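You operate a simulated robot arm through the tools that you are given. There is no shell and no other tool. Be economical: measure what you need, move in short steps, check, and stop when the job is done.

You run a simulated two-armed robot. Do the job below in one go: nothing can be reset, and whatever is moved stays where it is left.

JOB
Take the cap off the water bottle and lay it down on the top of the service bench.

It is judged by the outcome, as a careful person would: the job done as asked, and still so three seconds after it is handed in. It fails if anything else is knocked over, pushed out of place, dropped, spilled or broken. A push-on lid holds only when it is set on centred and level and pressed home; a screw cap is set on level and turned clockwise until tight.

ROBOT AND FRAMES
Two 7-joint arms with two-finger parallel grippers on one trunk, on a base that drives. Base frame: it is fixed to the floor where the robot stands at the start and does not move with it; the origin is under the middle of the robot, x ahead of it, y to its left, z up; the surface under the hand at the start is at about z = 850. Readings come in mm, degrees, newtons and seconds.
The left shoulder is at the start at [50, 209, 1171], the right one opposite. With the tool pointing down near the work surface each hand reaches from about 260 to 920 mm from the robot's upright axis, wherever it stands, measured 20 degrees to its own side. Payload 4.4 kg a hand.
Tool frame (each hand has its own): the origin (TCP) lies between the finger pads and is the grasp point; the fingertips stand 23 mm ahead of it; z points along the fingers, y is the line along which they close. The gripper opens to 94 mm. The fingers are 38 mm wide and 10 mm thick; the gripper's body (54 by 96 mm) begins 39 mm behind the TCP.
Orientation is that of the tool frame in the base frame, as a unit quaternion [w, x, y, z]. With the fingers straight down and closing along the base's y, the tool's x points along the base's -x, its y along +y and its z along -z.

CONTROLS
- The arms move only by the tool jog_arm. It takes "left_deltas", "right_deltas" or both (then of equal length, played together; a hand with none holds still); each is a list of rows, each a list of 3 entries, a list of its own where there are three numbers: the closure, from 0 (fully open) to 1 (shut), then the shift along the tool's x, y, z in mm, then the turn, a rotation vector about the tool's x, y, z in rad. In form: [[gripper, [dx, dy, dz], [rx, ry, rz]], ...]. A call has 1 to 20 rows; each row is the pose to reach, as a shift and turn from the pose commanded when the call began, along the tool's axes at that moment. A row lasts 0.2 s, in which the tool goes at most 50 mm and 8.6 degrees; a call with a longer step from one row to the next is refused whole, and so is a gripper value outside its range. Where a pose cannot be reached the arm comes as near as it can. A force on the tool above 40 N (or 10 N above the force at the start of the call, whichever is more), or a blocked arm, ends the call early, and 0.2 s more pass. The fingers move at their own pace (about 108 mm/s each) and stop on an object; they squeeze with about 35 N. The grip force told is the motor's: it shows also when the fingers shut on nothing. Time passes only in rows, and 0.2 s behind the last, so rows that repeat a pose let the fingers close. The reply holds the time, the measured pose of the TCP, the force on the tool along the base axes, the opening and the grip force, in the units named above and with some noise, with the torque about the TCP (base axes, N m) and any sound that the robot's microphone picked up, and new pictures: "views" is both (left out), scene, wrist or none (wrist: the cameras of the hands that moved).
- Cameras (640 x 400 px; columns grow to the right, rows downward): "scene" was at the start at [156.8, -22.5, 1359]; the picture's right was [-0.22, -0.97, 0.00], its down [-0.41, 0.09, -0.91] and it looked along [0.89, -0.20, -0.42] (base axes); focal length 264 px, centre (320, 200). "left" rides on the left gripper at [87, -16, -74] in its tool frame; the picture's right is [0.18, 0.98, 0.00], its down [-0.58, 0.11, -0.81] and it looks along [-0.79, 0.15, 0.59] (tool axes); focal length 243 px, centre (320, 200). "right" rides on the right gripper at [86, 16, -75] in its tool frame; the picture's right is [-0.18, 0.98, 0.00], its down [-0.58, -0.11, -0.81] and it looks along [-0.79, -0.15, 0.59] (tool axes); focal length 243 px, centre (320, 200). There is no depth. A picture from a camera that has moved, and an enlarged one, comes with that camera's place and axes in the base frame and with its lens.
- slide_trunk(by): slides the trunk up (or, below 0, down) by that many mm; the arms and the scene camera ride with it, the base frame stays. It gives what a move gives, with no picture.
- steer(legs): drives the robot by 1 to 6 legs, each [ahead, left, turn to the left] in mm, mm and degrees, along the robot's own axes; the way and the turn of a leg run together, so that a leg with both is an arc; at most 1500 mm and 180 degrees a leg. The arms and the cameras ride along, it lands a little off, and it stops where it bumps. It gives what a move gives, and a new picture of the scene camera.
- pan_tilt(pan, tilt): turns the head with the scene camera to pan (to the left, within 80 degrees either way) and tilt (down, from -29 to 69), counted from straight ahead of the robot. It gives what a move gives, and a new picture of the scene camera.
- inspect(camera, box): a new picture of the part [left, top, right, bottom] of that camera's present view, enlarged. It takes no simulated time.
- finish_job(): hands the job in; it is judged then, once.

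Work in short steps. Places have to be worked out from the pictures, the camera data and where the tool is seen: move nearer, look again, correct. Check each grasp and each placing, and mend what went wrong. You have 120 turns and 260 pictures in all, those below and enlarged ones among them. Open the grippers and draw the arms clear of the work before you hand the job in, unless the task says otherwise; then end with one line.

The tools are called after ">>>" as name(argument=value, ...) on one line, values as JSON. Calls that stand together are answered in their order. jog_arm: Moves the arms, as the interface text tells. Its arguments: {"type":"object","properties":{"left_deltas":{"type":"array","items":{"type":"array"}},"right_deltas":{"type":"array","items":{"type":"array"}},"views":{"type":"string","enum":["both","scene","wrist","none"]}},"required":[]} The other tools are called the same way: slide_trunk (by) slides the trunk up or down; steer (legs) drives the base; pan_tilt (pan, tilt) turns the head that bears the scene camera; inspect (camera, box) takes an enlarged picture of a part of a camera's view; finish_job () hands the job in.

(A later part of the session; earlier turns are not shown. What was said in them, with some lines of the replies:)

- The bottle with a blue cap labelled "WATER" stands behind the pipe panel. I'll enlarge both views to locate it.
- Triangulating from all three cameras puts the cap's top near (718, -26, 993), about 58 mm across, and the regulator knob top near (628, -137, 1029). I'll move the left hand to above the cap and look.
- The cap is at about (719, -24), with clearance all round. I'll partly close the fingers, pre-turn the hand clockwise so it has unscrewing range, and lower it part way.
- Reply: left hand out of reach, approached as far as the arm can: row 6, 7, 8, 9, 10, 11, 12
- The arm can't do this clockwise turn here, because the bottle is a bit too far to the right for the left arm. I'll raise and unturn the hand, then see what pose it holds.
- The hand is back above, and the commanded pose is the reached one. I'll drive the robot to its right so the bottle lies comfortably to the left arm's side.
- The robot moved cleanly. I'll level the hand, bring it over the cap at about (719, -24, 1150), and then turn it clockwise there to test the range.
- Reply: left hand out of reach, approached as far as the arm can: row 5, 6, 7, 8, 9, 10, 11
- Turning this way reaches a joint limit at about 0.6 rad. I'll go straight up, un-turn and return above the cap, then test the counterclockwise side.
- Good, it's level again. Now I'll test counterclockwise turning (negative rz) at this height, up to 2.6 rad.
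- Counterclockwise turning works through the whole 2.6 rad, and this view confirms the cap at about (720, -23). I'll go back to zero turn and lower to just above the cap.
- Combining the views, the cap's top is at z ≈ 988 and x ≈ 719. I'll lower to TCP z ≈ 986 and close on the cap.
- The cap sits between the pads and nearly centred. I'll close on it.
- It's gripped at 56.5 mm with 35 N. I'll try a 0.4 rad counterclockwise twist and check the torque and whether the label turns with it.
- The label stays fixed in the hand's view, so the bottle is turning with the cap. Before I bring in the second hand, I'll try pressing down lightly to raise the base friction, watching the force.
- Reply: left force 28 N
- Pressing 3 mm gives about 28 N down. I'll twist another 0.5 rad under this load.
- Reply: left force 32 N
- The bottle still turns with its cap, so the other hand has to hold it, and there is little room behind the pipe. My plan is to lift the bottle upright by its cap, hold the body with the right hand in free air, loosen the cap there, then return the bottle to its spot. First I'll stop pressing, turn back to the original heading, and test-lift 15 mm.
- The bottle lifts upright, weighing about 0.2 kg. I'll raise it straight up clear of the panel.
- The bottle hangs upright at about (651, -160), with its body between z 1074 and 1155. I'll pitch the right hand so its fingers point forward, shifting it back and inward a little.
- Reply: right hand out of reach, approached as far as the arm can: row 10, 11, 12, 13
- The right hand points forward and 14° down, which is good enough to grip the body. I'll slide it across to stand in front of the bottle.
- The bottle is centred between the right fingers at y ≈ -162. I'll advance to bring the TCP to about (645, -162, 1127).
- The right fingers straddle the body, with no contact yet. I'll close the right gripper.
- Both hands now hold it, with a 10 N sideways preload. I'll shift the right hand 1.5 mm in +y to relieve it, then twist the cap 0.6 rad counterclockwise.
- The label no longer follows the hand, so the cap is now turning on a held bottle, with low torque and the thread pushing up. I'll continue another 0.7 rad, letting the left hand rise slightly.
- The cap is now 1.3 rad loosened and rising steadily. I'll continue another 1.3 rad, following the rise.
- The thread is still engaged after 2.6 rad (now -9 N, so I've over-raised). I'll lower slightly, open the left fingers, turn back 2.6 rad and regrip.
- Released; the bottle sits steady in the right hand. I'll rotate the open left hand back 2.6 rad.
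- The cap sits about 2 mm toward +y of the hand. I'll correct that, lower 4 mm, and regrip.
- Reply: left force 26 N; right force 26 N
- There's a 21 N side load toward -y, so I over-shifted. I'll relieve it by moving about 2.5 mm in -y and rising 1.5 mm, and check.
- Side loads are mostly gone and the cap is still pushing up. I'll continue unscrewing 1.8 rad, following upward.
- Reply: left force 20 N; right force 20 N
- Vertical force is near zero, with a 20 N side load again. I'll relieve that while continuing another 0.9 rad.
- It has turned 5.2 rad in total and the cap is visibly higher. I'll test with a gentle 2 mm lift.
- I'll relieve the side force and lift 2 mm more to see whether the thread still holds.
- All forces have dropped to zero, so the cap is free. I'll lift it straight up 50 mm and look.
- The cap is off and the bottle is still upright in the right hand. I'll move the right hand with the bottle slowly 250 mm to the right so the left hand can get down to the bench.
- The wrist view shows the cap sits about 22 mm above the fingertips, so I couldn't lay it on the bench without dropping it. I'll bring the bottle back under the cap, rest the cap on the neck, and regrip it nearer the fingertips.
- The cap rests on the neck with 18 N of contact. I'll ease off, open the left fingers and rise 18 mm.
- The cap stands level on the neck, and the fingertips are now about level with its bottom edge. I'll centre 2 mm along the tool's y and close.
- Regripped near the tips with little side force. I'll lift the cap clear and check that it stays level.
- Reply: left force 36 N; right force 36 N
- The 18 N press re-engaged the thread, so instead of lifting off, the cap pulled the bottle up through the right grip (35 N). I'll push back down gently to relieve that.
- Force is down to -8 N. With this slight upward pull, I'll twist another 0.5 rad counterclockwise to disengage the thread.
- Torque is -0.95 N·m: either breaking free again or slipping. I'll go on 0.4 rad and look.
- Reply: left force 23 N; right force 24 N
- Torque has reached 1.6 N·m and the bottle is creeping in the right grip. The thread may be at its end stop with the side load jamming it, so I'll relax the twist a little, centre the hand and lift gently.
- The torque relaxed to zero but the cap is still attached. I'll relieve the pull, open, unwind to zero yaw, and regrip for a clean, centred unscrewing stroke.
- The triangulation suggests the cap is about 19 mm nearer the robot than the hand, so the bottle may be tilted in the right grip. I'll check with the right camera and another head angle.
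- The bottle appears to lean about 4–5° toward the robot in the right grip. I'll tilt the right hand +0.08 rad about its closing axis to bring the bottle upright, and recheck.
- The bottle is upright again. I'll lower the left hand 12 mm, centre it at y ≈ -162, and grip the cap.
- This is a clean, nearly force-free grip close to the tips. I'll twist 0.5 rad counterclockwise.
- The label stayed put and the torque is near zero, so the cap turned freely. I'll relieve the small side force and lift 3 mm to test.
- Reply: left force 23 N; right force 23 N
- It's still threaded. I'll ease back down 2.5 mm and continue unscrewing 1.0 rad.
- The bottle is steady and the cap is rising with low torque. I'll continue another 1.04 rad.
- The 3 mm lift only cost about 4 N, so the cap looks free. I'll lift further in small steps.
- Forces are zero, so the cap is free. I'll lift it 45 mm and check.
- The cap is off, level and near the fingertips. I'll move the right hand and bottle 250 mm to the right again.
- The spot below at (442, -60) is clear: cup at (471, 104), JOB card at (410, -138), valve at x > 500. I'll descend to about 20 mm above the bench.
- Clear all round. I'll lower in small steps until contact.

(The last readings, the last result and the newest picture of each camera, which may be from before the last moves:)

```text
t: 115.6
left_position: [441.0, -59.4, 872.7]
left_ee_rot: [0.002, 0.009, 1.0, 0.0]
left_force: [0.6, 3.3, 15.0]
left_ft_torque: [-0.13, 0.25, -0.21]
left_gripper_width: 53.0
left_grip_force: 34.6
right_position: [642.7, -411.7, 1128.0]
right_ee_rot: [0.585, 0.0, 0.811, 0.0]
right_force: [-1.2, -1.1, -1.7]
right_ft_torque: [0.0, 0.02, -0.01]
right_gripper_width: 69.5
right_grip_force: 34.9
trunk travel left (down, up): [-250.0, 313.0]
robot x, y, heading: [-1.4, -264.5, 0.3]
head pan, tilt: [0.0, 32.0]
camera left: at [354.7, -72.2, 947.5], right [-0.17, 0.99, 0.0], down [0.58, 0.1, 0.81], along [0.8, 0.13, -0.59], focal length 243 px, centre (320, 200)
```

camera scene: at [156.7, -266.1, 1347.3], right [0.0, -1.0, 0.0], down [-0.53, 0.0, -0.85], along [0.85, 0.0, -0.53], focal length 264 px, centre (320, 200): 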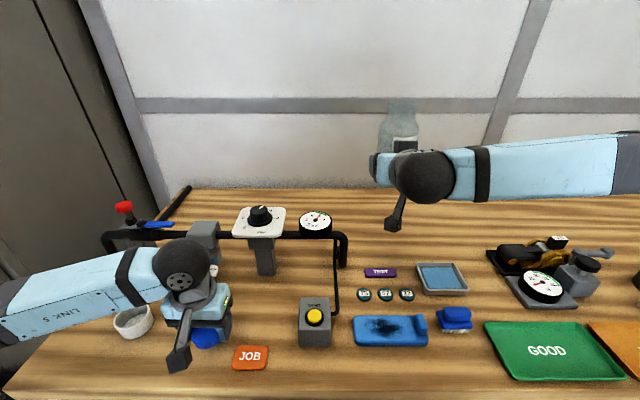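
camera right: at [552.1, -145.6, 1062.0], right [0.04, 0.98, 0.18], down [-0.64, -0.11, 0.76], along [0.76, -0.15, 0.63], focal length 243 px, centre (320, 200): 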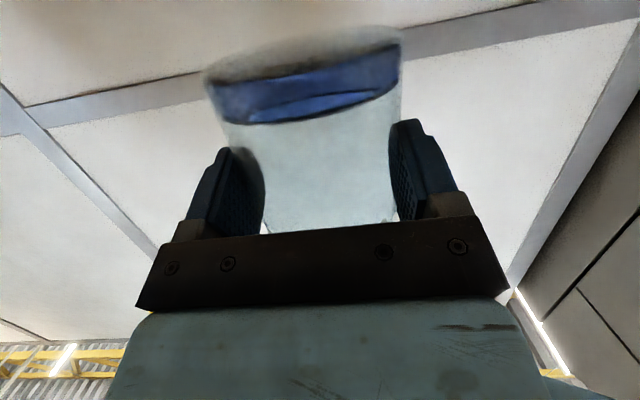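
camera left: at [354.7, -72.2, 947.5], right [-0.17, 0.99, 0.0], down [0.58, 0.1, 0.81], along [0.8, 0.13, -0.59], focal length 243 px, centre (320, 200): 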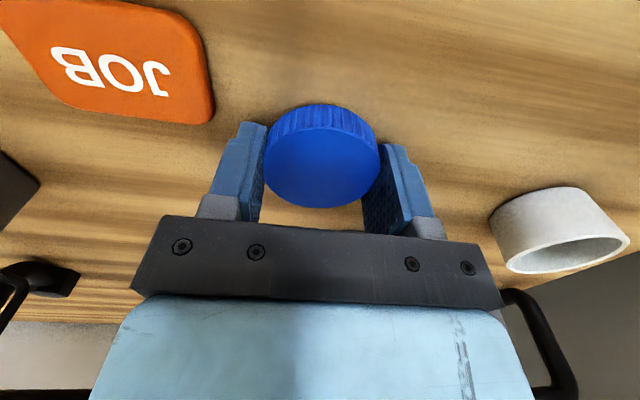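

Contact with the bench at 15 N; TCP 872.7 means the tips or the cap are down. I'll ease off 1 mm, open gently and look.

>>> jog_arm(left_deltas=[[0.95, [0, 0, -1], [0, 0, 0]], [0.7, [0, 0, -1], [0, 0, 0]], [0.4, [0, 0, -1], [0, 0, 0]], [0.25, [0, 0, -1], [0, 0, 0]], [0.25, [0, 0, -1], [0, 0, 0]]], views="wrist")

```text
t: 116.8
left_position: [439.8, -60.0, 872.9]
left_ee_rot: [0.001, 0.011, 1.0, 0.0]
left_force: [-0.1, -2.4, 7.8]
left_ft_torque: [-0.16, 0.14, 0.05]
left_gripper_width: 69.7
left_grip_force: 0.0
right_position: [643.0, -412.3, 1126.2]
right_ee_rot: [0.585, 0.0, 0.811, 0.0]
right_force: [0.1, 0.0, -0.9]
right_ft_torque: [-0.01, 0.01, -0.01]
right_gripper_width: 69.1
right_grip_force: 34.6
trunk travel left (down, up): [-250.0, 313.0]
robot x, y, heading: [0.4, -267.1, 0.1]
head pan, tilt: [0.0, 32.0]
camera left: at [354.1, -73.2, 947.7], right [-0.16, 0.99, 0.0], down [0.58, 0.1, 0.81], along [0.8, 0.13, -0.59], focal length 243 px, centre (320, 200)
```

left: 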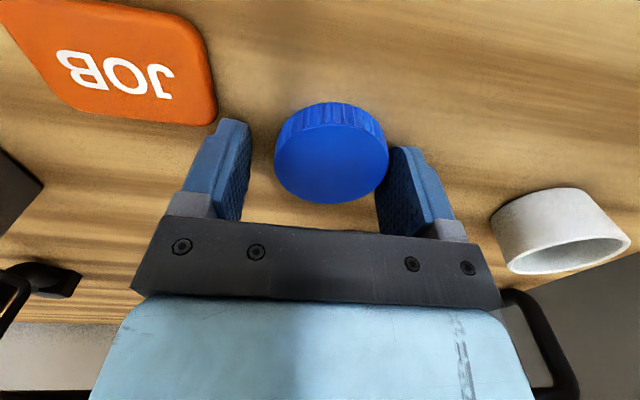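

The cap is flat on the bench but close to the +y finger. I'll open fully while centring 3 mm, then rise.

>>> jog_arm(left_deltas=[[0.15, [0, 3, -1.5], [0, 0, 0]], [0.1, [0, 4, -2], [0, 0, 0]], [0.1, [0, 4, -12], [0, 0, 0]], [0.1, [0, 4, -40], [0, 0, 0]], [0.1, [0, 4, -80], [0, 0, 0]], [0.1, [0, 4, -125], [0, 0, 0]], [0.1, [0, 4, -170], [0, 0, 0]], [0.1, [0, 4, -200], [0, 0, 0]], [0.1, [0, 4, -200], [0, 0, 0]]])

>>> inspect(camera="scene", box=[340, 60, 500, 220])

```text
t: 118.8
left_position: [444.6, -55.0, 1072.3]
left_ee_rot: [0.0, 0.009, 1.0, 0.0]
left_force: [0.3, 0.6, 0.2]
left_ft_torque: [0.01, 0.0, 0.02]
left_gripper_width: 84.4
left_grip_force: 0.0
right_position: [643.4, -411.6, 1127.5]
right_ee_rot: [0.585, 0.0, 0.811, 0.0]
right_force: [1.0, 0.6, -0.2]
right_ft_torque: [0.0, 0.02, 0.0]
right_gripper_width: 69.2
right_grip_force: 34.7
trunk travel left (down, up): [-250.0, 313.0]
robot x, y, heading: [1.6, -261.7, 0.1]
head pan, tilt: [0.0, 32.0]
camera scene: at [156.9, -265.8, 1347.2], right [0.0, -1.0, 0.0], down [-0.53, 0.0, -0.85], along [0.85, 0.0, -0.53], focal length 264 px, centre (320, 200)
camera left: at [356.7, -68.2, 1146.6], right [-0.17, 0.99, 0.0], down [0.58, 0.1, 0.81], along [0.8, 0.13, -0.59], focal length 243 px, centre (320, 200)
```

scene: 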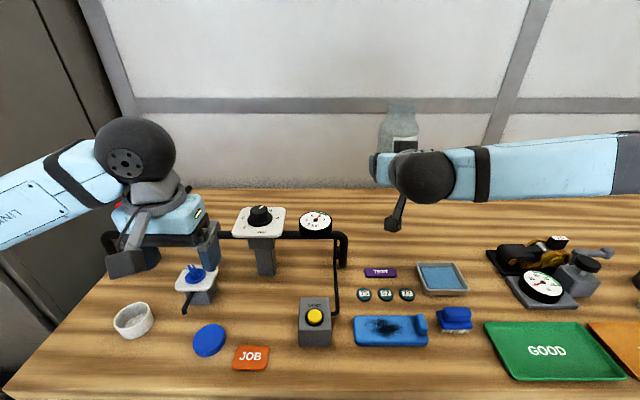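
left: 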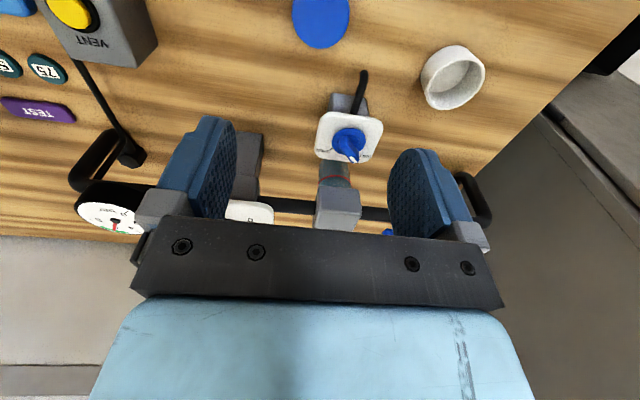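

```text
2.50 times, centred on (420, 140) of scene
camera zoom: at [156.9, -265.8, 1347.2], right [0.0, -1.0, 0.0], down [-0.53, 0.0, -0.85], along [0.85, 0.0, -0.53], focal length 660 px, centre (70, 350)
```

zoom: 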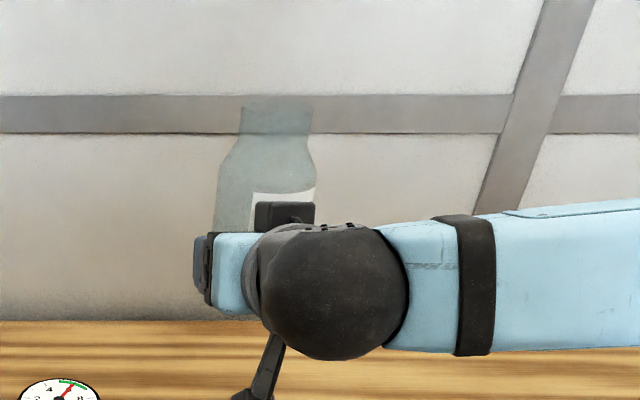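

The cap is on the bench. I'll check closely that it lies flat.

>>> inspect(camera="scene", box=[160, 300, 280, 375])

>>> inspect(camera="left", box=[240, 0, 400, 100])

```text
5.33 times, centred on (220, 338) of scene
camera zoom: at [156.9, -265.8, 1347.2], right [0.0, -1.0, 0.0], down [-0.53, 0.0, -0.85], along [0.85, 0.0, -0.53], focal length 1408 px, centre (853, -533)
```

zoom: 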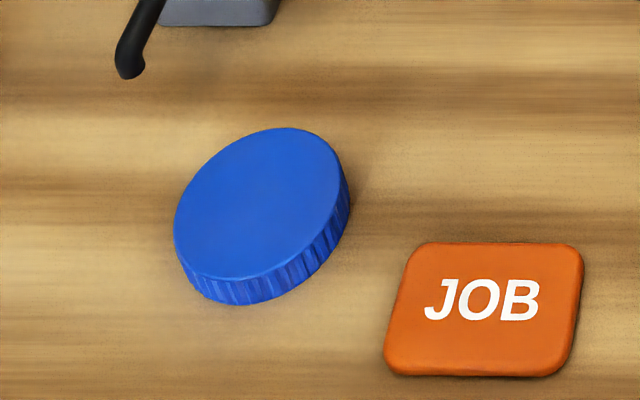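

```text
4.00 times, centred on (320, 50) of left
camera zoom: at [356.7, -68.2, 1146.6], right [-0.17, 0.99, 0.0], down [0.58, 0.1, 0.81], along [0.8, 0.13, -0.59], focal length 970 px, centre (320, 800)
```

zoom: 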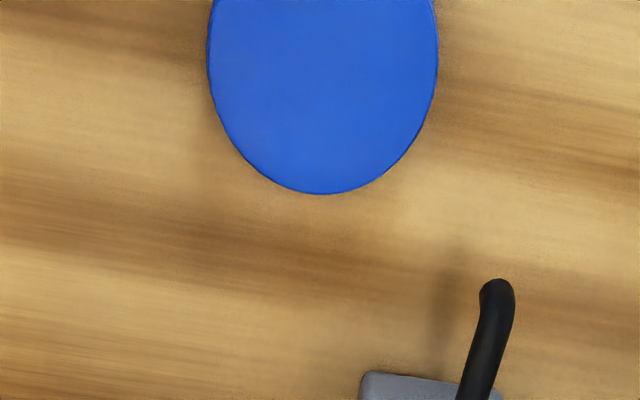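

The cap lies flat and the JOB card is untouched. Next the bottle goes home: the left hand rises above the handover point, then the right hand brings the open bottle under it.

>>> jog_arm(left_deltas=[[0.1, [0, 0, -40], [0, 0, 0]], [0.1, [-10, -5, -80], [0, 0, 0]], [0.1, [-30, -15, -120], [0, 0, 0]], [0.1, [-55, -28, -155], [0, 0, 0]], [0.1, [-85, -44, -185], [0, 0, 0]], [0.1, [-115, -60, -215], [0, 0, 0]], [0.1, [-145, -76, -240], [0, 0, 0]], [0.1, [-175, -92, -250], [0, 0, 0]], [0.1, [-207, -107, -250], [0, 0, 0]], [0.1, [-207, -107, -250], [0, 0, 0]]], views="none")

>>> jog_arm(right_deltas=[[0.8, [0, 8, 0], [0, 0, 0]], [0.8, [0, 22, 0], [0, 0, 0]], [0.8, [0, 38, 0], [0, 0, 0]], [0.8, [0, 56, 0], [0, 0, 0]], [0.8, [0, 75, 0], [0, 0, 0]], [0.8, [0, 95, 0], [0, 0, 0]], [0.8, [0, 115, 0], [0, 0, 0]], [0.8, [0, 135, 0], [0, 0, 0]], [0.8, [0, 155, 0], [0, 0, 0]], [0.8, [0, 175, 0], [0, 0, 0]], [0.8, [0, 195, 0], [0, 0, 0]], [0.8, [0, 213, 0], [0, 0, 0]], [0.8, [0, 230, 0], [0, 0, 0]], [0.8, [0, 243, 0], [0, 0, 0]], [0.8, [0, 250, 0], [0, 0, 0]], [0.8, [0, 250, 0], [0, 0, 0]]], views="scene")

>>> inspect(camera="left", box=[120, 0, 520, 250])

>>> inspect(camera="scene", box=[180, 40, 340, 140])

```text
t: 121.0
left_position: [645.0, -163.6, 1324.6]
left_ee_rot: [0.0, 0.01, 1.0, 0.0]
left_force: [0.0, -0.1, -0.1]
left_ft_torque: [-0.04, -0.01, -0.03]
left_gripper_width: 84.8
left_grip_force: 0.0
right_position: [642.5, -410.2, 1127.2]
right_ee_rot: [0.585, 0.0, 0.811, 0.0]
right_force: [0.3, 0.5, -0.5]
right_ft_torque: [0.01, 0.03, -0.03]
right_gripper_width: 69.2
right_grip_force: 35.2
trunk travel left (down, up): [-250.0, 313.0]
robot x, y, heading: [0.3, -261.4, -0.0]
head pan, tilt: [0.0, 32.0]
```

```text
t: 124.4
left_position: [645.3, -164.5, 1324.3]
left_ee_rot: [0.0, 0.009, 1.0, 0.0]
left_force: [-0.8, 0.1, 0.0]
left_ft_torque: [-0.01, -0.02, -0.04]
left_gripper_width: 84.6
left_grip_force: 0.0
right_position: [642.5, -161.0, 1128.2]
right_ee_rot: [0.585, 0.0, 0.811, 0.0]
right_force: [0.4, 0.0, -1.4]
right_ft_torque: [-0.02, 0.05, 0.01]
right_gripper_width: 69.0
right_grip_force: 35.2
trunk travel left (down, up): [-250.0, 313.0]
robot x, y, heading: [2.3, -264.2, -0.0]
head pan, tilt: [0.0, 32.0]
camera scene: at [156.8, -266.1, 1347.3], right [0.0, -1.0, 0.0], down [-0.53, 0.0, -0.85], along [0.85, 0.0, -0.53], focal length 264 px, centre (320, 200)
```

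scene: 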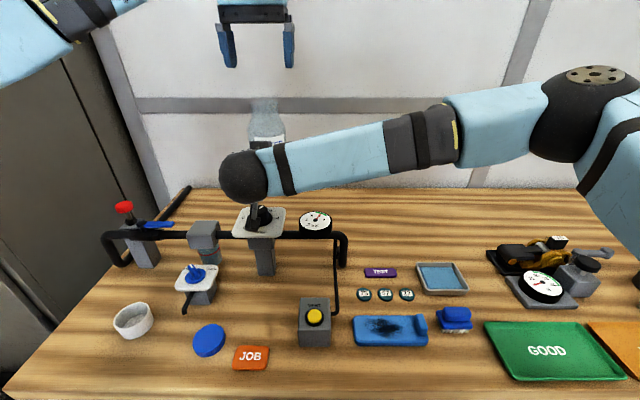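

```text
1.60 times, centred on (320, 125) of left
camera zoom: at [558.9, -178.7, 1398.3], right [-0.17, 0.99, 0.0], down [0.58, 0.1, 0.81], along [0.8, 0.13, -0.59], focal length 388 px, centre (320, 320)
```

zoom: 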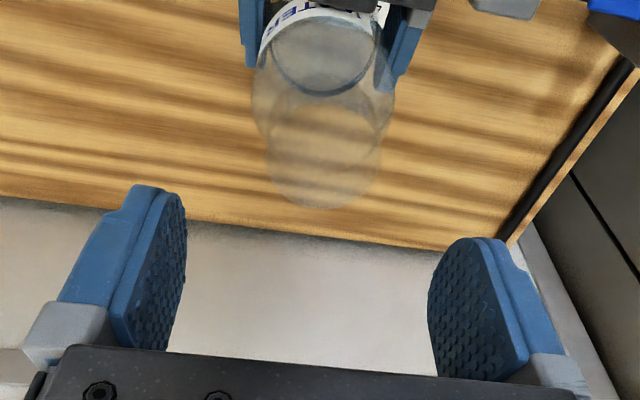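

```text
4.00 times, centred on (260, 90) of scene
camera zoom: at [156.8, -266.1, 1347.3], right [0.0, -1.0, 0.0], down [-0.53, 0.0, -0.85], along [0.85, 0.0, -0.53], focal length 1056 px, centre (560, 640)
```

zoom: 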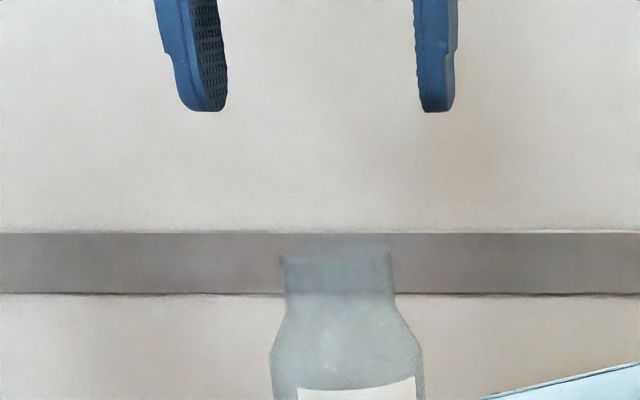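

The bottle's rim is at about (650, -163, 1244), with a neck about 25 mm tall. I'll lower the left hand so its tips reach about 21 mm below the rim.

>>> jog_arm(left_deltas=[[0.15, [-5, 1, 20], [0, 0, 0]], [0.15, [-5, 1, 40], [0, 0, 0]], [0.15, [-5, 1, 58], [0, 0, 0]], [0.15, [-5, 1, 70], [0, 0, 0]], [0.15, [-5, 1, 78], [0, 0, 0]], [0.15, [-5, 1, 78], [0, 0, 0]]], views="wrist")

>>> inspect(camera="scene", box=[180, 60, 340, 160])

```text
t: 125.8
left_position: [651.1, -165.4, 1245.0]
left_ee_rot: [0.0, 0.01, 1.0, 0.0]
left_force: [0.3, -0.1, 0.7]
left_ft_torque: [-0.03, -0.03, 0.0]
left_gripper_width: 79.8
left_grip_force: 0.0
right_position: [642.3, -162.0, 1126.1]
right_ee_rot: [0.585, 0.0, 0.811, 0.0]
right_force: [-0.8, -0.4, -0.3]
right_ft_torque: [-0.01, 0.03, 0.0]
right_gripper_width: 69.0
right_grip_force: 34.8
trunk travel left (down, up): [-250.0, 313.0]
robot x, y, heading: [-0.8, -264.5, -0.1]
head pan, tilt: [0.0, 32.0]
camera left: at [564.8, -178.5, 1318.8], right [-0.17, 0.99, 0.0], down [0.58, 0.1, 0.81], along [0.8, 0.13, -0.59], focal length 243 px, centre (320, 200)
```

left: 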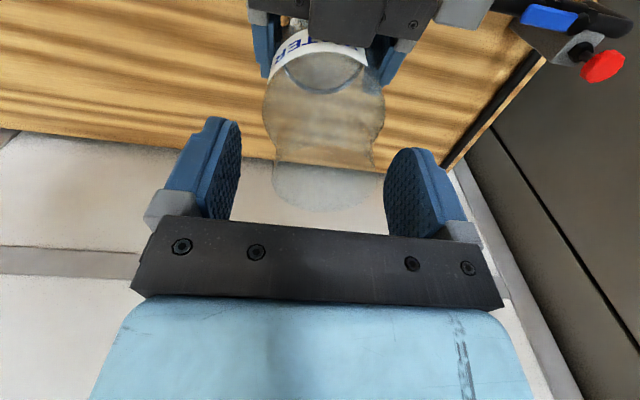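

```text
4.00 times, centred on (260, 110) of scene
camera zoom: at [156.7, -266.0, 1347.3], right [0.0, -1.0, 0.0], down [-0.53, 0.0, -0.85], along [0.85, 0.0, -0.53], focal length 1056 px, centre (560, 560)
```

zoom: 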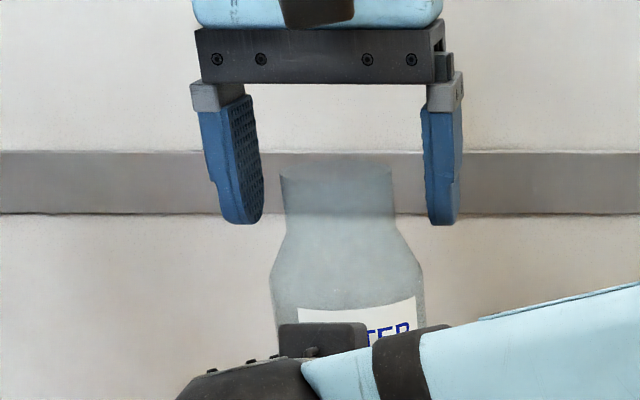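

The pads straddle the neck well. I'll centre 2 mm and close on it.

>>> jog_arm(left_deltas=[[0.25, [0, 2, 0], [0, 0, 0]], [0.35, [0, 2, 0], [0, 0, 0]], [0.42, [0, 2, 0], [0, 0, 0]], [0.5, [0, 2, 0], [0, 0, 0]], [0.8, [0, 2, 0], [0, 0, 0]], [0.9, [0, 2, 0], [0, 0, 0]]], views="wrist")

```text
t: 127.2
left_position: [652.7, -161.3, 1243.5]
left_ee_rot: [0.0, 0.009, 1.0, 0.001]
left_force: [1.6, 4.9, 0.5]
left_ft_torque: [0.18, -0.11, 0.2]
left_gripper_width: 48.2
left_grip_force: 35.3
right_position: [643.5, -161.4, 1125.9]
right_ee_rot: [0.585, 0.0, 0.811, 0.001]
right_force: [-2.6, -6.6, -1.6]
right_ft_torque: [0.54, -0.11, -0.22]
right_gripper_width: 69.3
right_grip_force: 35.3
trunk travel left (down, up): [-250.0, 313.0]
robot x, y, heading: [2.8, -265.0, 0.0]
head pan, tilt: [0.0, 32.0]
camera left: at [565.2, -176.0, 1319.0], right [-0.17, 0.99, 0.0], down [0.58, 0.1, 0.81], along [0.8, 0.13, -0.59], focal length 243 px, centre (320, 200)
```

left: 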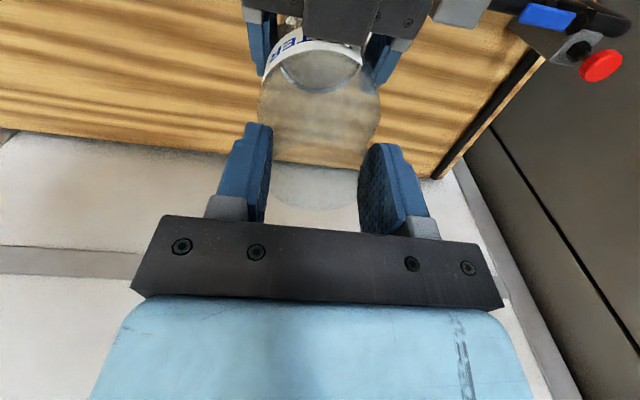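

The neck is gripped at 48 mm. I'll open the right hand and back it straight out.

>>> jog_arm(right_deltas=[[0.5, [0, 0, 0], [0, 0, 0]], [0.2, [0, 0, 0], [0, 0, 0]], [0, [0, 0, 0], [0, 0, 0]], [0, [0, 0, 0], [0, 0, 0]]], views="none")

>>> jog_arm(right_deltas=[[0, [0, 0, -20], [0, 0, 0]], [0, [0, 0, -45], [0, 0, 0]], [0, [0, 0, -75], [0, 0, 0]], [0, [0, 0, -105], [0, 0, 0]], [0, [0, 0, -130], [0, 0, 0]], [0, [0, -40, -130], [0, 0, 0]], [0, [0, -80, -130], [0, 0, 0]], [0, [0, -120, -130], [0, 0, 0]], [0, [0, -160, -130], [0, 0, 0]], [0, [0, -200, -130], [0, 0, 0]], [0, [0, -240, -130], [0, 0, 0]], [0, [0, -280, -130], [0, 0, 0]], [0, [0, -320, -130], [0, 0, 0]], [0, [0, -320, -130], [0, 0, 0]]], views="scene")

```text
t: 128.2
left_position: [651.0, -161.4, 1244.6]
left_ee_rot: [0.0, 0.009, 1.0, 0.0]
left_force: [0.5, -0.1, 0.3]
left_ft_torque: [0.03, 0.02, -0.01]
left_gripper_width: 48.2
left_grip_force: 34.5
right_position: [642.6, -161.4, 1127.2]
right_ee_rot: [0.585, 0.0, 0.811, 0.0]
right_force: [0.0, -0.3, 0.9]
right_ft_torque: [0.01, 0.04, 0.02]
right_gripper_width: 94.0
right_grip_force: 0.1
trunk travel left (down, up): [-250.0, 313.0]
robot x, y, heading: [1.9, -268.4, -0.3]
head pan, tilt: [0.0, 32.0]
```

```text
t: 131.2
left_position: [651.3, -160.3, 1244.4]
left_ee_rot: [0.0, 0.01, 1.0, 0.0]
left_force: [-0.1, 1.2, 0.4]
left_ft_torque: [0.01, -0.02, 0.0]
left_gripper_width: 48.1
left_grip_force: 34.8
right_position: [520.2, -478.0, 1168.8]
right_ee_rot: [0.585, 0.0, 0.811, -0.001]
right_force: [-0.7, -0.6, -0.6]
right_ft_torque: [-0.01, 0.02, 0.0]
right_gripper_width: 94.0
right_grip_force: 0.1
trunk travel left (down, up): [-250.0, 313.0]
robot x, y, heading: [-2.1, -258.7, -0.0]
head pan, tilt: [0.0, 32.0]
camera scene: at [157.1, -264.5, 1347.2], right [0.0, -1.0, 0.0], down [-0.53, 0.0, -0.85], along [0.85, 0.0, -0.53], focal length 264 px, centre (320, 200)
```

scene: 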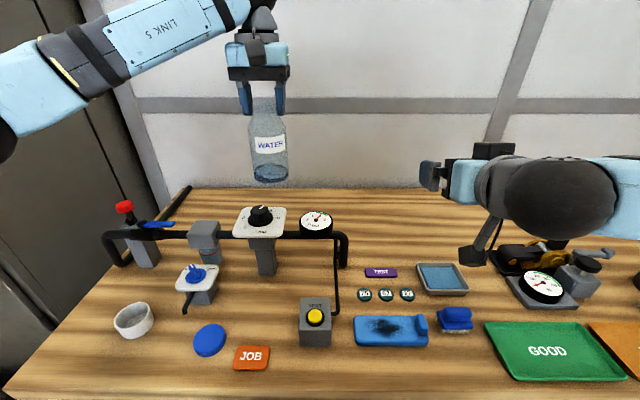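

The left hand alone holds the bottle upright. I'll carry it slowly at this height to above its home at (719, -24).

>>> jog_arm(left_deltas=[[0.9, [-3, 6, 0], [0, 0, 0]], [0.9, [-8, 16, 0], [0, 0, 0]], [0.9, [-13, 28, 0], [0, 0, 0]], [0.9, [-19, 41, 0], [0, 0, 0]], [0.9, [-25, 54, 0], [0, 0, 0]], [0.9, [-31, 67, 0], [0, 0, 0]], [0.9, [-37, 80, 0], [0, 0, 0]], [0.9, [-43, 93, 0], [0, 0, 0]], [0.9, [-49, 105, 0], [0, 0, 0]], [0.9, [-55, 117, 0], [0, 0, 0]], [0.9, [-60, 127, 0], [0, 0, 0]], [0.9, [-64, 135, 0], [0, 0, 0]], [0.9, [-66, 138, 0], [0, 0, 0]], [0.9, [-66, 138, 0], [0, 0, 0]]], views="both")

>>> inspect(camera="scene", box=[140, 60, 340, 260])

```text
t: 134.2
left_position: [721.0, -25.5, 1245.1]
left_ee_rot: [0.0, 0.01, 1.0, 0.001]
left_force: [0.3, 1.0, 0.2]
left_ft_torque: [-0.02, 0.02, 0.02]
left_gripper_width: 48.4
left_grip_force: 35.0
right_position: [519.1, -479.6, 1167.9]
right_ee_rot: [0.586, 0.001, 0.811, -0.001]
right_force: [0.0, 0.1, 0.0]
right_ft_torque: [-0.02, -0.05, -0.01]
right_gripper_width: 94.0
right_grip_force: 0.0
trunk travel left (down, up): [-250.0, 313.0]
robot x, y, heading: [-1.1, -262.2, 0.3]
head pan, tilt: [0.0, 32.0]
camera scene: at [156.8, -266.0, 1347.3], right [0.0, -1.0, 0.0], down [-0.53, 0.0, -0.85], along [0.85, 0.0, -0.53], focal length 264 px, centre (320, 200)
camera left: at [634.4, -40.0, 1319.3], right [-0.17, 0.99, 0.0], down [0.58, 0.1, 0.81], along [0.8, 0.13, -0.59], focal length 243 px, centre (320, 200)
```

scene: 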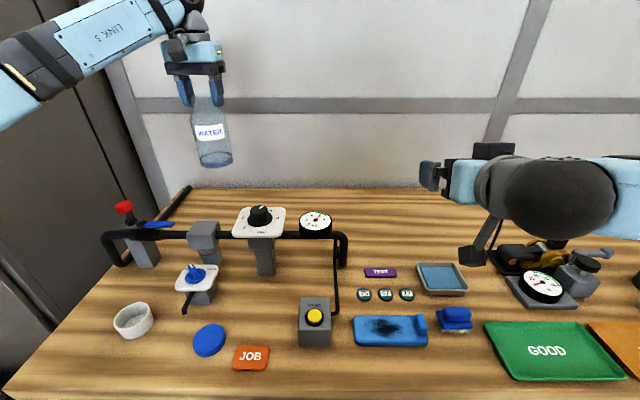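
left: 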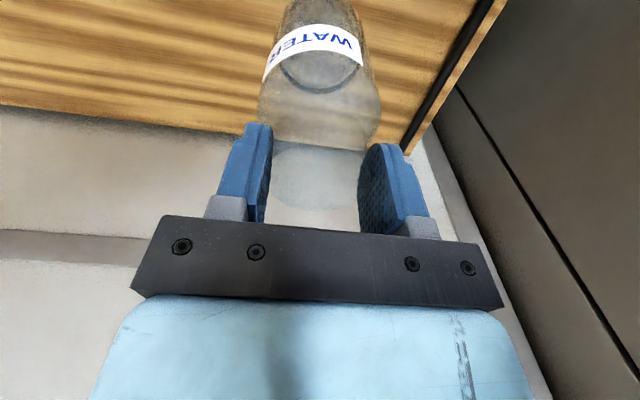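

```text
2.00 times, centred on (240, 160) of scene
camera zoom: at [156.8, -266.0, 1347.3], right [0.0, -1.0, 0.0], down [-0.53, 0.0, -0.85], along [0.85, 0.0, -0.53], focal length 528 px, centre (480, 280)
```

zoom: 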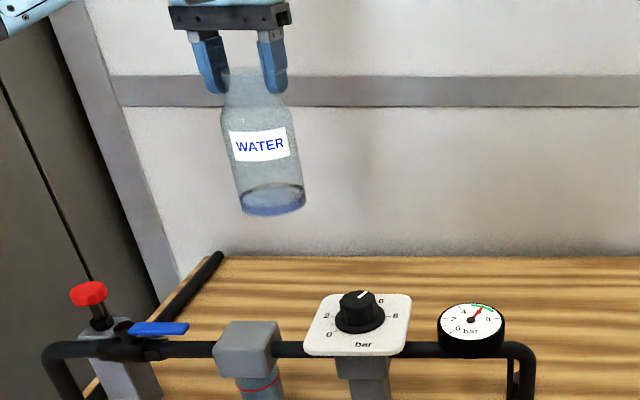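

The bottle hangs near-vertical with its base at about z 1104. I'll lower it straight down 235 mm, then slowly to contact.

>>> jog_arm(left_deltas=[[0.9, [1, 1, 8], [0, 0, 0]], [0.9, [1, 1, 22], [0, 0, 0]], [0.9, [1, 1, 40], [0, 0, 0]], [0.9, [1, 1, 60], [0, 0, 0]], [0.9, [1, 1, 80], [0, 0, 0]], [0.9, [1, 1, 100], [0, 0, 0]], [0.9, [1, 1, 120], [0, 0, 0]], [0.9, [1, 1, 140], [0, 0, 0]], [0.9, [1, 1, 160], [0, 0, 0]], [0.9, [1, 1, 180], [0, 0, 0]], [0.9, [1, 1, 200], [0, 0, 0]], [0.9, [1, 1, 218], [0, 0, 0]], [0.9, [1, 1, 230], [0, 0, 0]], [0.9, [1, 1, 235], [0, 0, 0]], [0.9, [1, 1, 235], [0, 0, 0]]], views="both")

>>> inspect(camera="scene", box=[140, 140, 300, 260])

```text
t: 137.4
left_position: [719.2, -27.0, 1009.8]
left_ee_rot: [-0.001, 0.01, 1.0, 0.0]
left_force: [-0.4, 1.1, 0.2]
left_ft_torque: [0.01, 0.01, 0.01]
left_gripper_width: 48.1
left_grip_force: 34.8
right_position: [519.2, -480.1, 1168.4]
right_ee_rot: [0.585, 0.0, 0.811, 0.001]
right_force: [0.3, -0.8, -0.3]
right_ft_torque: [0.0, 0.0, -0.02]
right_gripper_width: 93.8
right_grip_force: 0.1
trunk travel left (down, up): [-250.0, 313.0]
robot x, y, heading: [-0.3, -261.3, 0.2]
head pan, tilt: [0.0, 32.0]
camera scene: at [156.8, -266.0, 1347.3], right [0.0, -1.0, 0.0], down [-0.53, 0.0, -0.85], along [0.85, 0.0, -0.53], focal length 264 px, centre (320, 200)
camera left: at [633.1, -39.7, 1084.8], right [-0.17, 0.99, 0.0], down [0.58, 0.1, 0.81], along [0.8, 0.13, -0.59], focal length 243 px, centre (320, 200)
```

scene: 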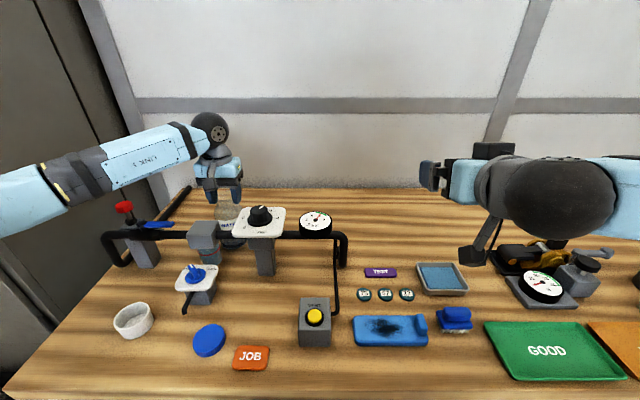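
left: 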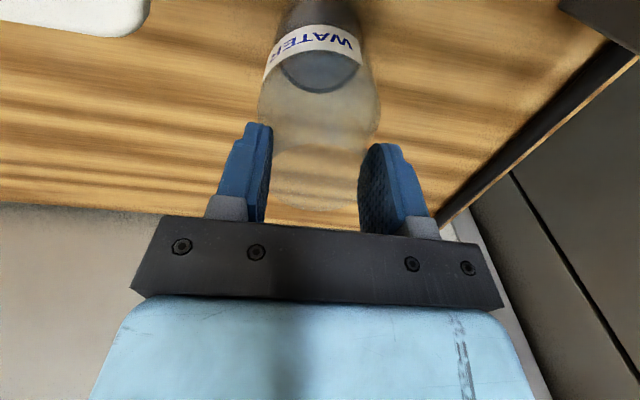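

```text
3.33 times, centred on (220, 200) of scene
camera zoom: at [156.8, -266.0, 1347.3], right [0.0, -1.0, 0.0], down [-0.53, 0.0, -0.85], along [0.85, 0.0, -0.53], focal length 880 px, centre (653, 200)
```

zoom: 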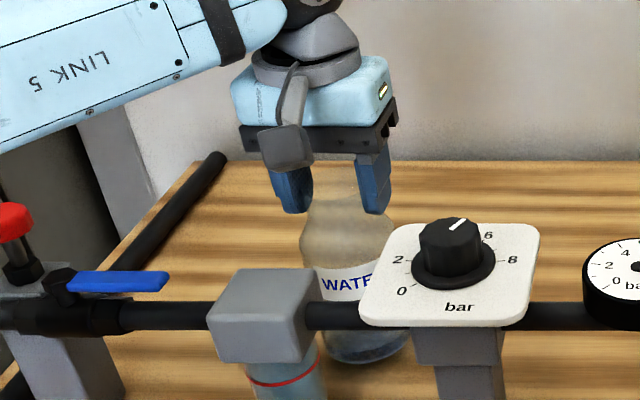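

Aligned with its original spot. Now I'll lower in small steps to contact.

>>> jog_arm(left_deltas=[[0.9, [0, 0, 5], [0, 0, 0]], [0.9, [0, 0, 9], [0, 0, 0]], [0.9, [0, 0, 12], [0, 0, 0]], [0.9, [0, 0, 14], [0, 0, 0]], [0.9, [0, 0, 15.5], [0, 0, 0]], [0.9, [0, 0, 17], [0, 0, 0]], [0.9, [0, 0, 17], [0, 0, 0]]], views="none")

```text
t: 139.0
left_position: [717.0, -25.6, 997.7]
left_ee_rot: [0.004, 0.01, 1.0, -0.001]
left_force: [-1.4, 1.8, 33.5]
left_ft_torque: [0.01, -0.18, 0.08]
left_gripper_width: 48.4
left_grip_force: 34.6
right_position: [515.7, -480.9, 1170.6]
right_ee_rot: [0.587, 0.0, 0.81, 0.001]
right_force: [-0.4, 0.6, 0.8]
right_ft_torque: [0.03, -0.02, 0.01]
right_gripper_width: 94.0
right_grip_force: 0.0
trunk travel left (down, up): [-250.0, 313.0]
robot x, y, heading: [-1.5, -264.4, -0.0]
head pan, tilt: [0.0, 32.0]
```

It's on the bench (33 N, a bit firm). I'll ease up 4 mm to unload and check the force.

>>> jog_arm(left_deltas=[[0.9, [0, 0, -2], [0, 0, 0]], [0.9, [0, 0, -4], [0, 0, 0]], [0.9, [0, 0, -4], [0, 0, 0]]], views="none")

```text
t: 139.8
left_position: [719.3, -25.1, 996.9]
left_ee_rot: [0.001, 0.01, 1.0, 0.0]
left_force: [-2.7, -3.9, 16.8]
left_ft_torque: [-0.68, -0.1, -0.1]
left_gripper_width: 48.3
left_grip_force: 34.8
right_position: [517.0, -480.7, 1168.9]
right_ee_rot: [0.586, 0.001, 0.81, 0.0]
right_force: [-0.4, -0.2, 0.5]
right_ft_torque: [-0.04, 0.01, 0.01]
right_gripper_width: 93.9
right_grip_force: 0.0
trunk travel left (down, up): [-250.0, 313.0]
robot x, y, heading: [-2.7, -263.0, -0.0]
head pan, tilt: [0.0, 32.0]
```

>>> jog_arm(left_deltas=[[0.9, [0, 0, -1], [0, 0, 0]], [0.9, [0, 0, -1.5], [0, 0, 0]], [0.7, [0, 0, -1.5], [0, 0, 0]], [0.45, [0, 0, -1.5], [0, 0, 0]], [0.4, [0, 0, -1.5], [0, 0, 0]], [0.3, [0, 0, -1.5], [0, 0, 0]], [0.2, [0, 0, -1.5], [0, 0, 0]], [0.2, [0, 0, -1.5], [0, 0, 0]]], views="wrist")

>>> inspect(camera="scene", box=[140, 160, 300, 260])

```text
t: 141.6
left_position: [719.9, -24.2, 998.9]
left_ee_rot: [0.0, 0.009, 1.0, 0.0]
left_force: [0.3, 1.4, 0.4]
left_ft_torque: [0.01, -0.01, 0.01]
left_gripper_width: 75.3
left_grip_force: 0.1
right_position: [519.9, -480.1, 1168.7]
right_ee_rot: [0.585, 0.0, 0.811, 0.0]
right_force: [1.0, -0.3, 0.5]
right_ft_torque: [0.0, 0.0, -0.01]
right_gripper_width: 94.1
right_grip_force: 0.0
trunk travel left (down, up): [-250.0, 313.0]
robot x, y, heading: [0.6, -263.8, 0.2]
head pan, tilt: [0.0, 32.0]
camera left: at [633.2, -38.7, 1072.7], right [-0.17, 0.99, 0.0], down [0.58, 0.1, 0.81], along [0.8, 0.13, -0.59], focal length 243 px, centre (320, 200)
```

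left: 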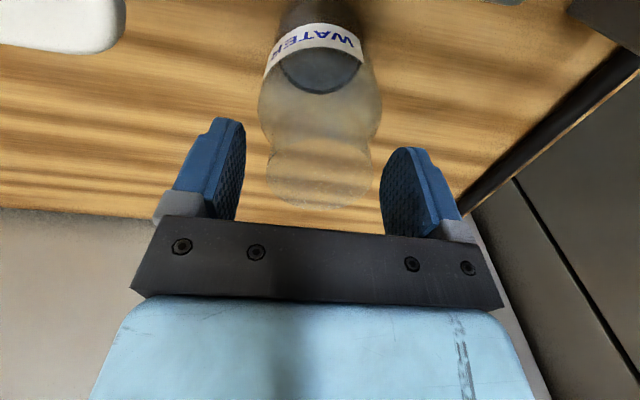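

```text
4.00 times, centred on (220, 210) of scene
camera zoom: at [156.7, -266.0, 1347.3], right [0.0, -1.0, 0.0], down [-0.53, 0.0, -0.85], along [0.85, 0.0, -0.53], focal length 1056 px, centre (720, 160)
```

zoom: 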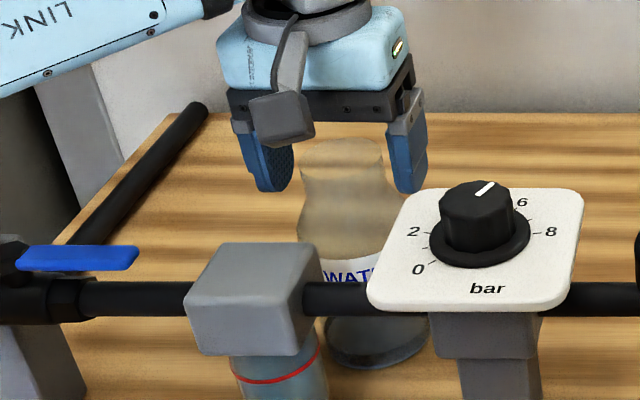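

The bottle stands free and upright at its original place. I'll raise the left hand straight up, lift the right hand a bit, and take a final look.

>>> jog_arm(left_deltas=[[0.2, [0, 0, -15], [0, 0, 0]], [0.1, [0, 0, -40], [0, 0, 0]], [0, [0, 0, -80], [0, 0, 0]], [0, [0, 0, -120], [0, 0, 0]], [0, [0, 0, -160], [0, 0, 0]], [0, [0, 0, -200], [0, 0, 0]], [0, [20, 20, -220], [0, 0, 0]], [0, [50, 50, -220], [0, 0, 0]], [0, [80, 80, -220], [0, 0, 0]], [0, [80, 80, -220], [0, 0, 0]]], views="both")

>>> inspect(camera="scene", box=[140, 160, 300, 260])

>>> inspect(camera="scene", box=[80, 280, 340, 400])

```text
t: 143.8
left_position: [643.0, 56.3, 1214.7]
left_ee_rot: [0.0, 0.01, 1.0, 0.001]
left_force: [-0.3, -0.6, -0.3]
left_ft_torque: [-0.01, 0.03, 0.01]
left_gripper_width: 94.0
left_grip_force: 0.0
right_position: [521.0, -480.3, 1168.0]
right_ee_rot: [0.585, 0.0, 0.811, 0.0]
right_force: [1.1, -0.2, 0.1]
right_ft_torque: [0.02, -0.01, 0.0]
right_gripper_width: 94.0
right_grip_force: 0.2
trunk travel left (down, up): [-250.0, 313.0]
robot x, y, heading: [4.0, -265.7, 0.1]
head pan, tilt: [0.0, 32.0]
camera scene: at [157.3, -267.0, 1347.2], right [0.0, -1.0, 0.0], down [-0.53, 0.0, -0.85], along [0.85, 0.0, -0.53], focal length 264 px, centre (320, 200)
camera left: at [555.9, 42.8, 1289.4], right [-0.16, 0.99, 0.0], down [0.58, 0.1, 0.81], along [0.8, 0.13, -0.59], focal length 243 px, centre (320, 200)
```

scene: 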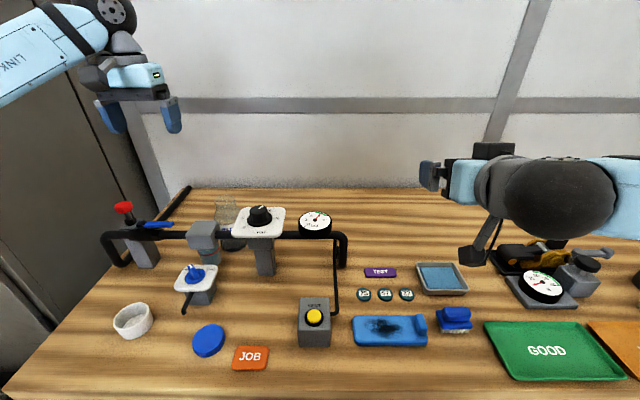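
left: 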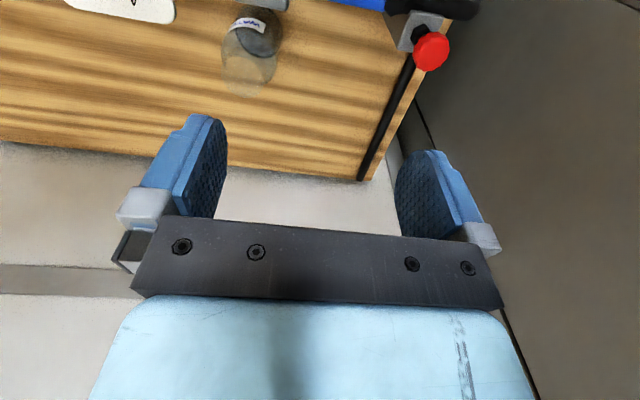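

```text
4.00 times, centred on (220, 210) of scene
camera zoom: at [157.3, -267.0, 1347.2], right [0.0, -1.0, 0.0], down [-0.53, 0.0, -0.85], along [0.85, 0.0, -0.53], focal length 1056 px, centre (720, 160)
```

zoom: 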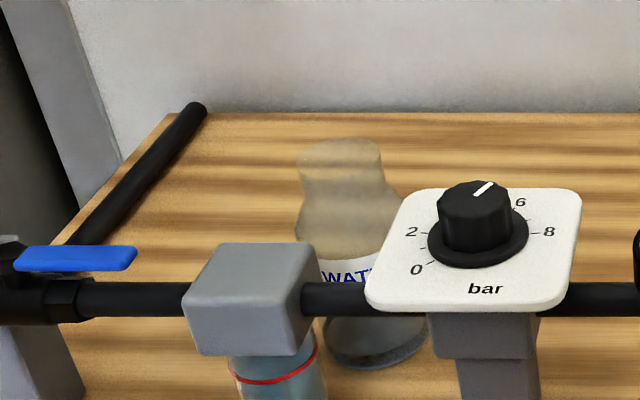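

```text
2.46 times, centred on (210, 340) of scene
camera zoom: at [157.3, -267.0, 1347.2], right [0.0, -1.0, 0.0], down [-0.53, 0.0, -0.85], along [0.85, 0.0, -0.53], focal length 650 px, centre (591, -145)
```

zoom: 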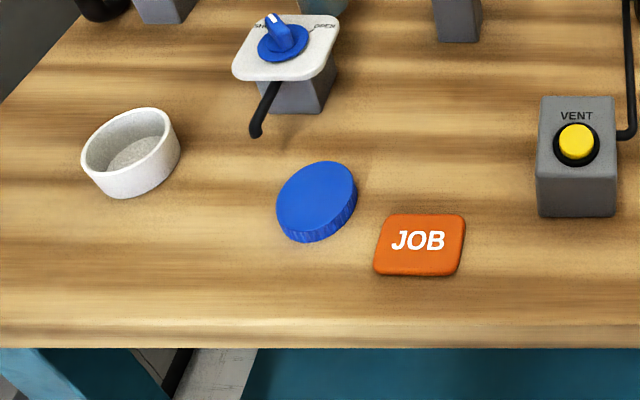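

The cap lies flat on the bench. The open bottle stands upright in its original place, nothing else was disturbed, and both hands are open and clear. I'll hand it in.

>>> finish_job()

```text
The job is handed in.
```

The water bottle's cap is off and lies flat on the service bench, in front of the valve panel. The open bottle stands upright back in its original spot, and nothing else on the bench moved.
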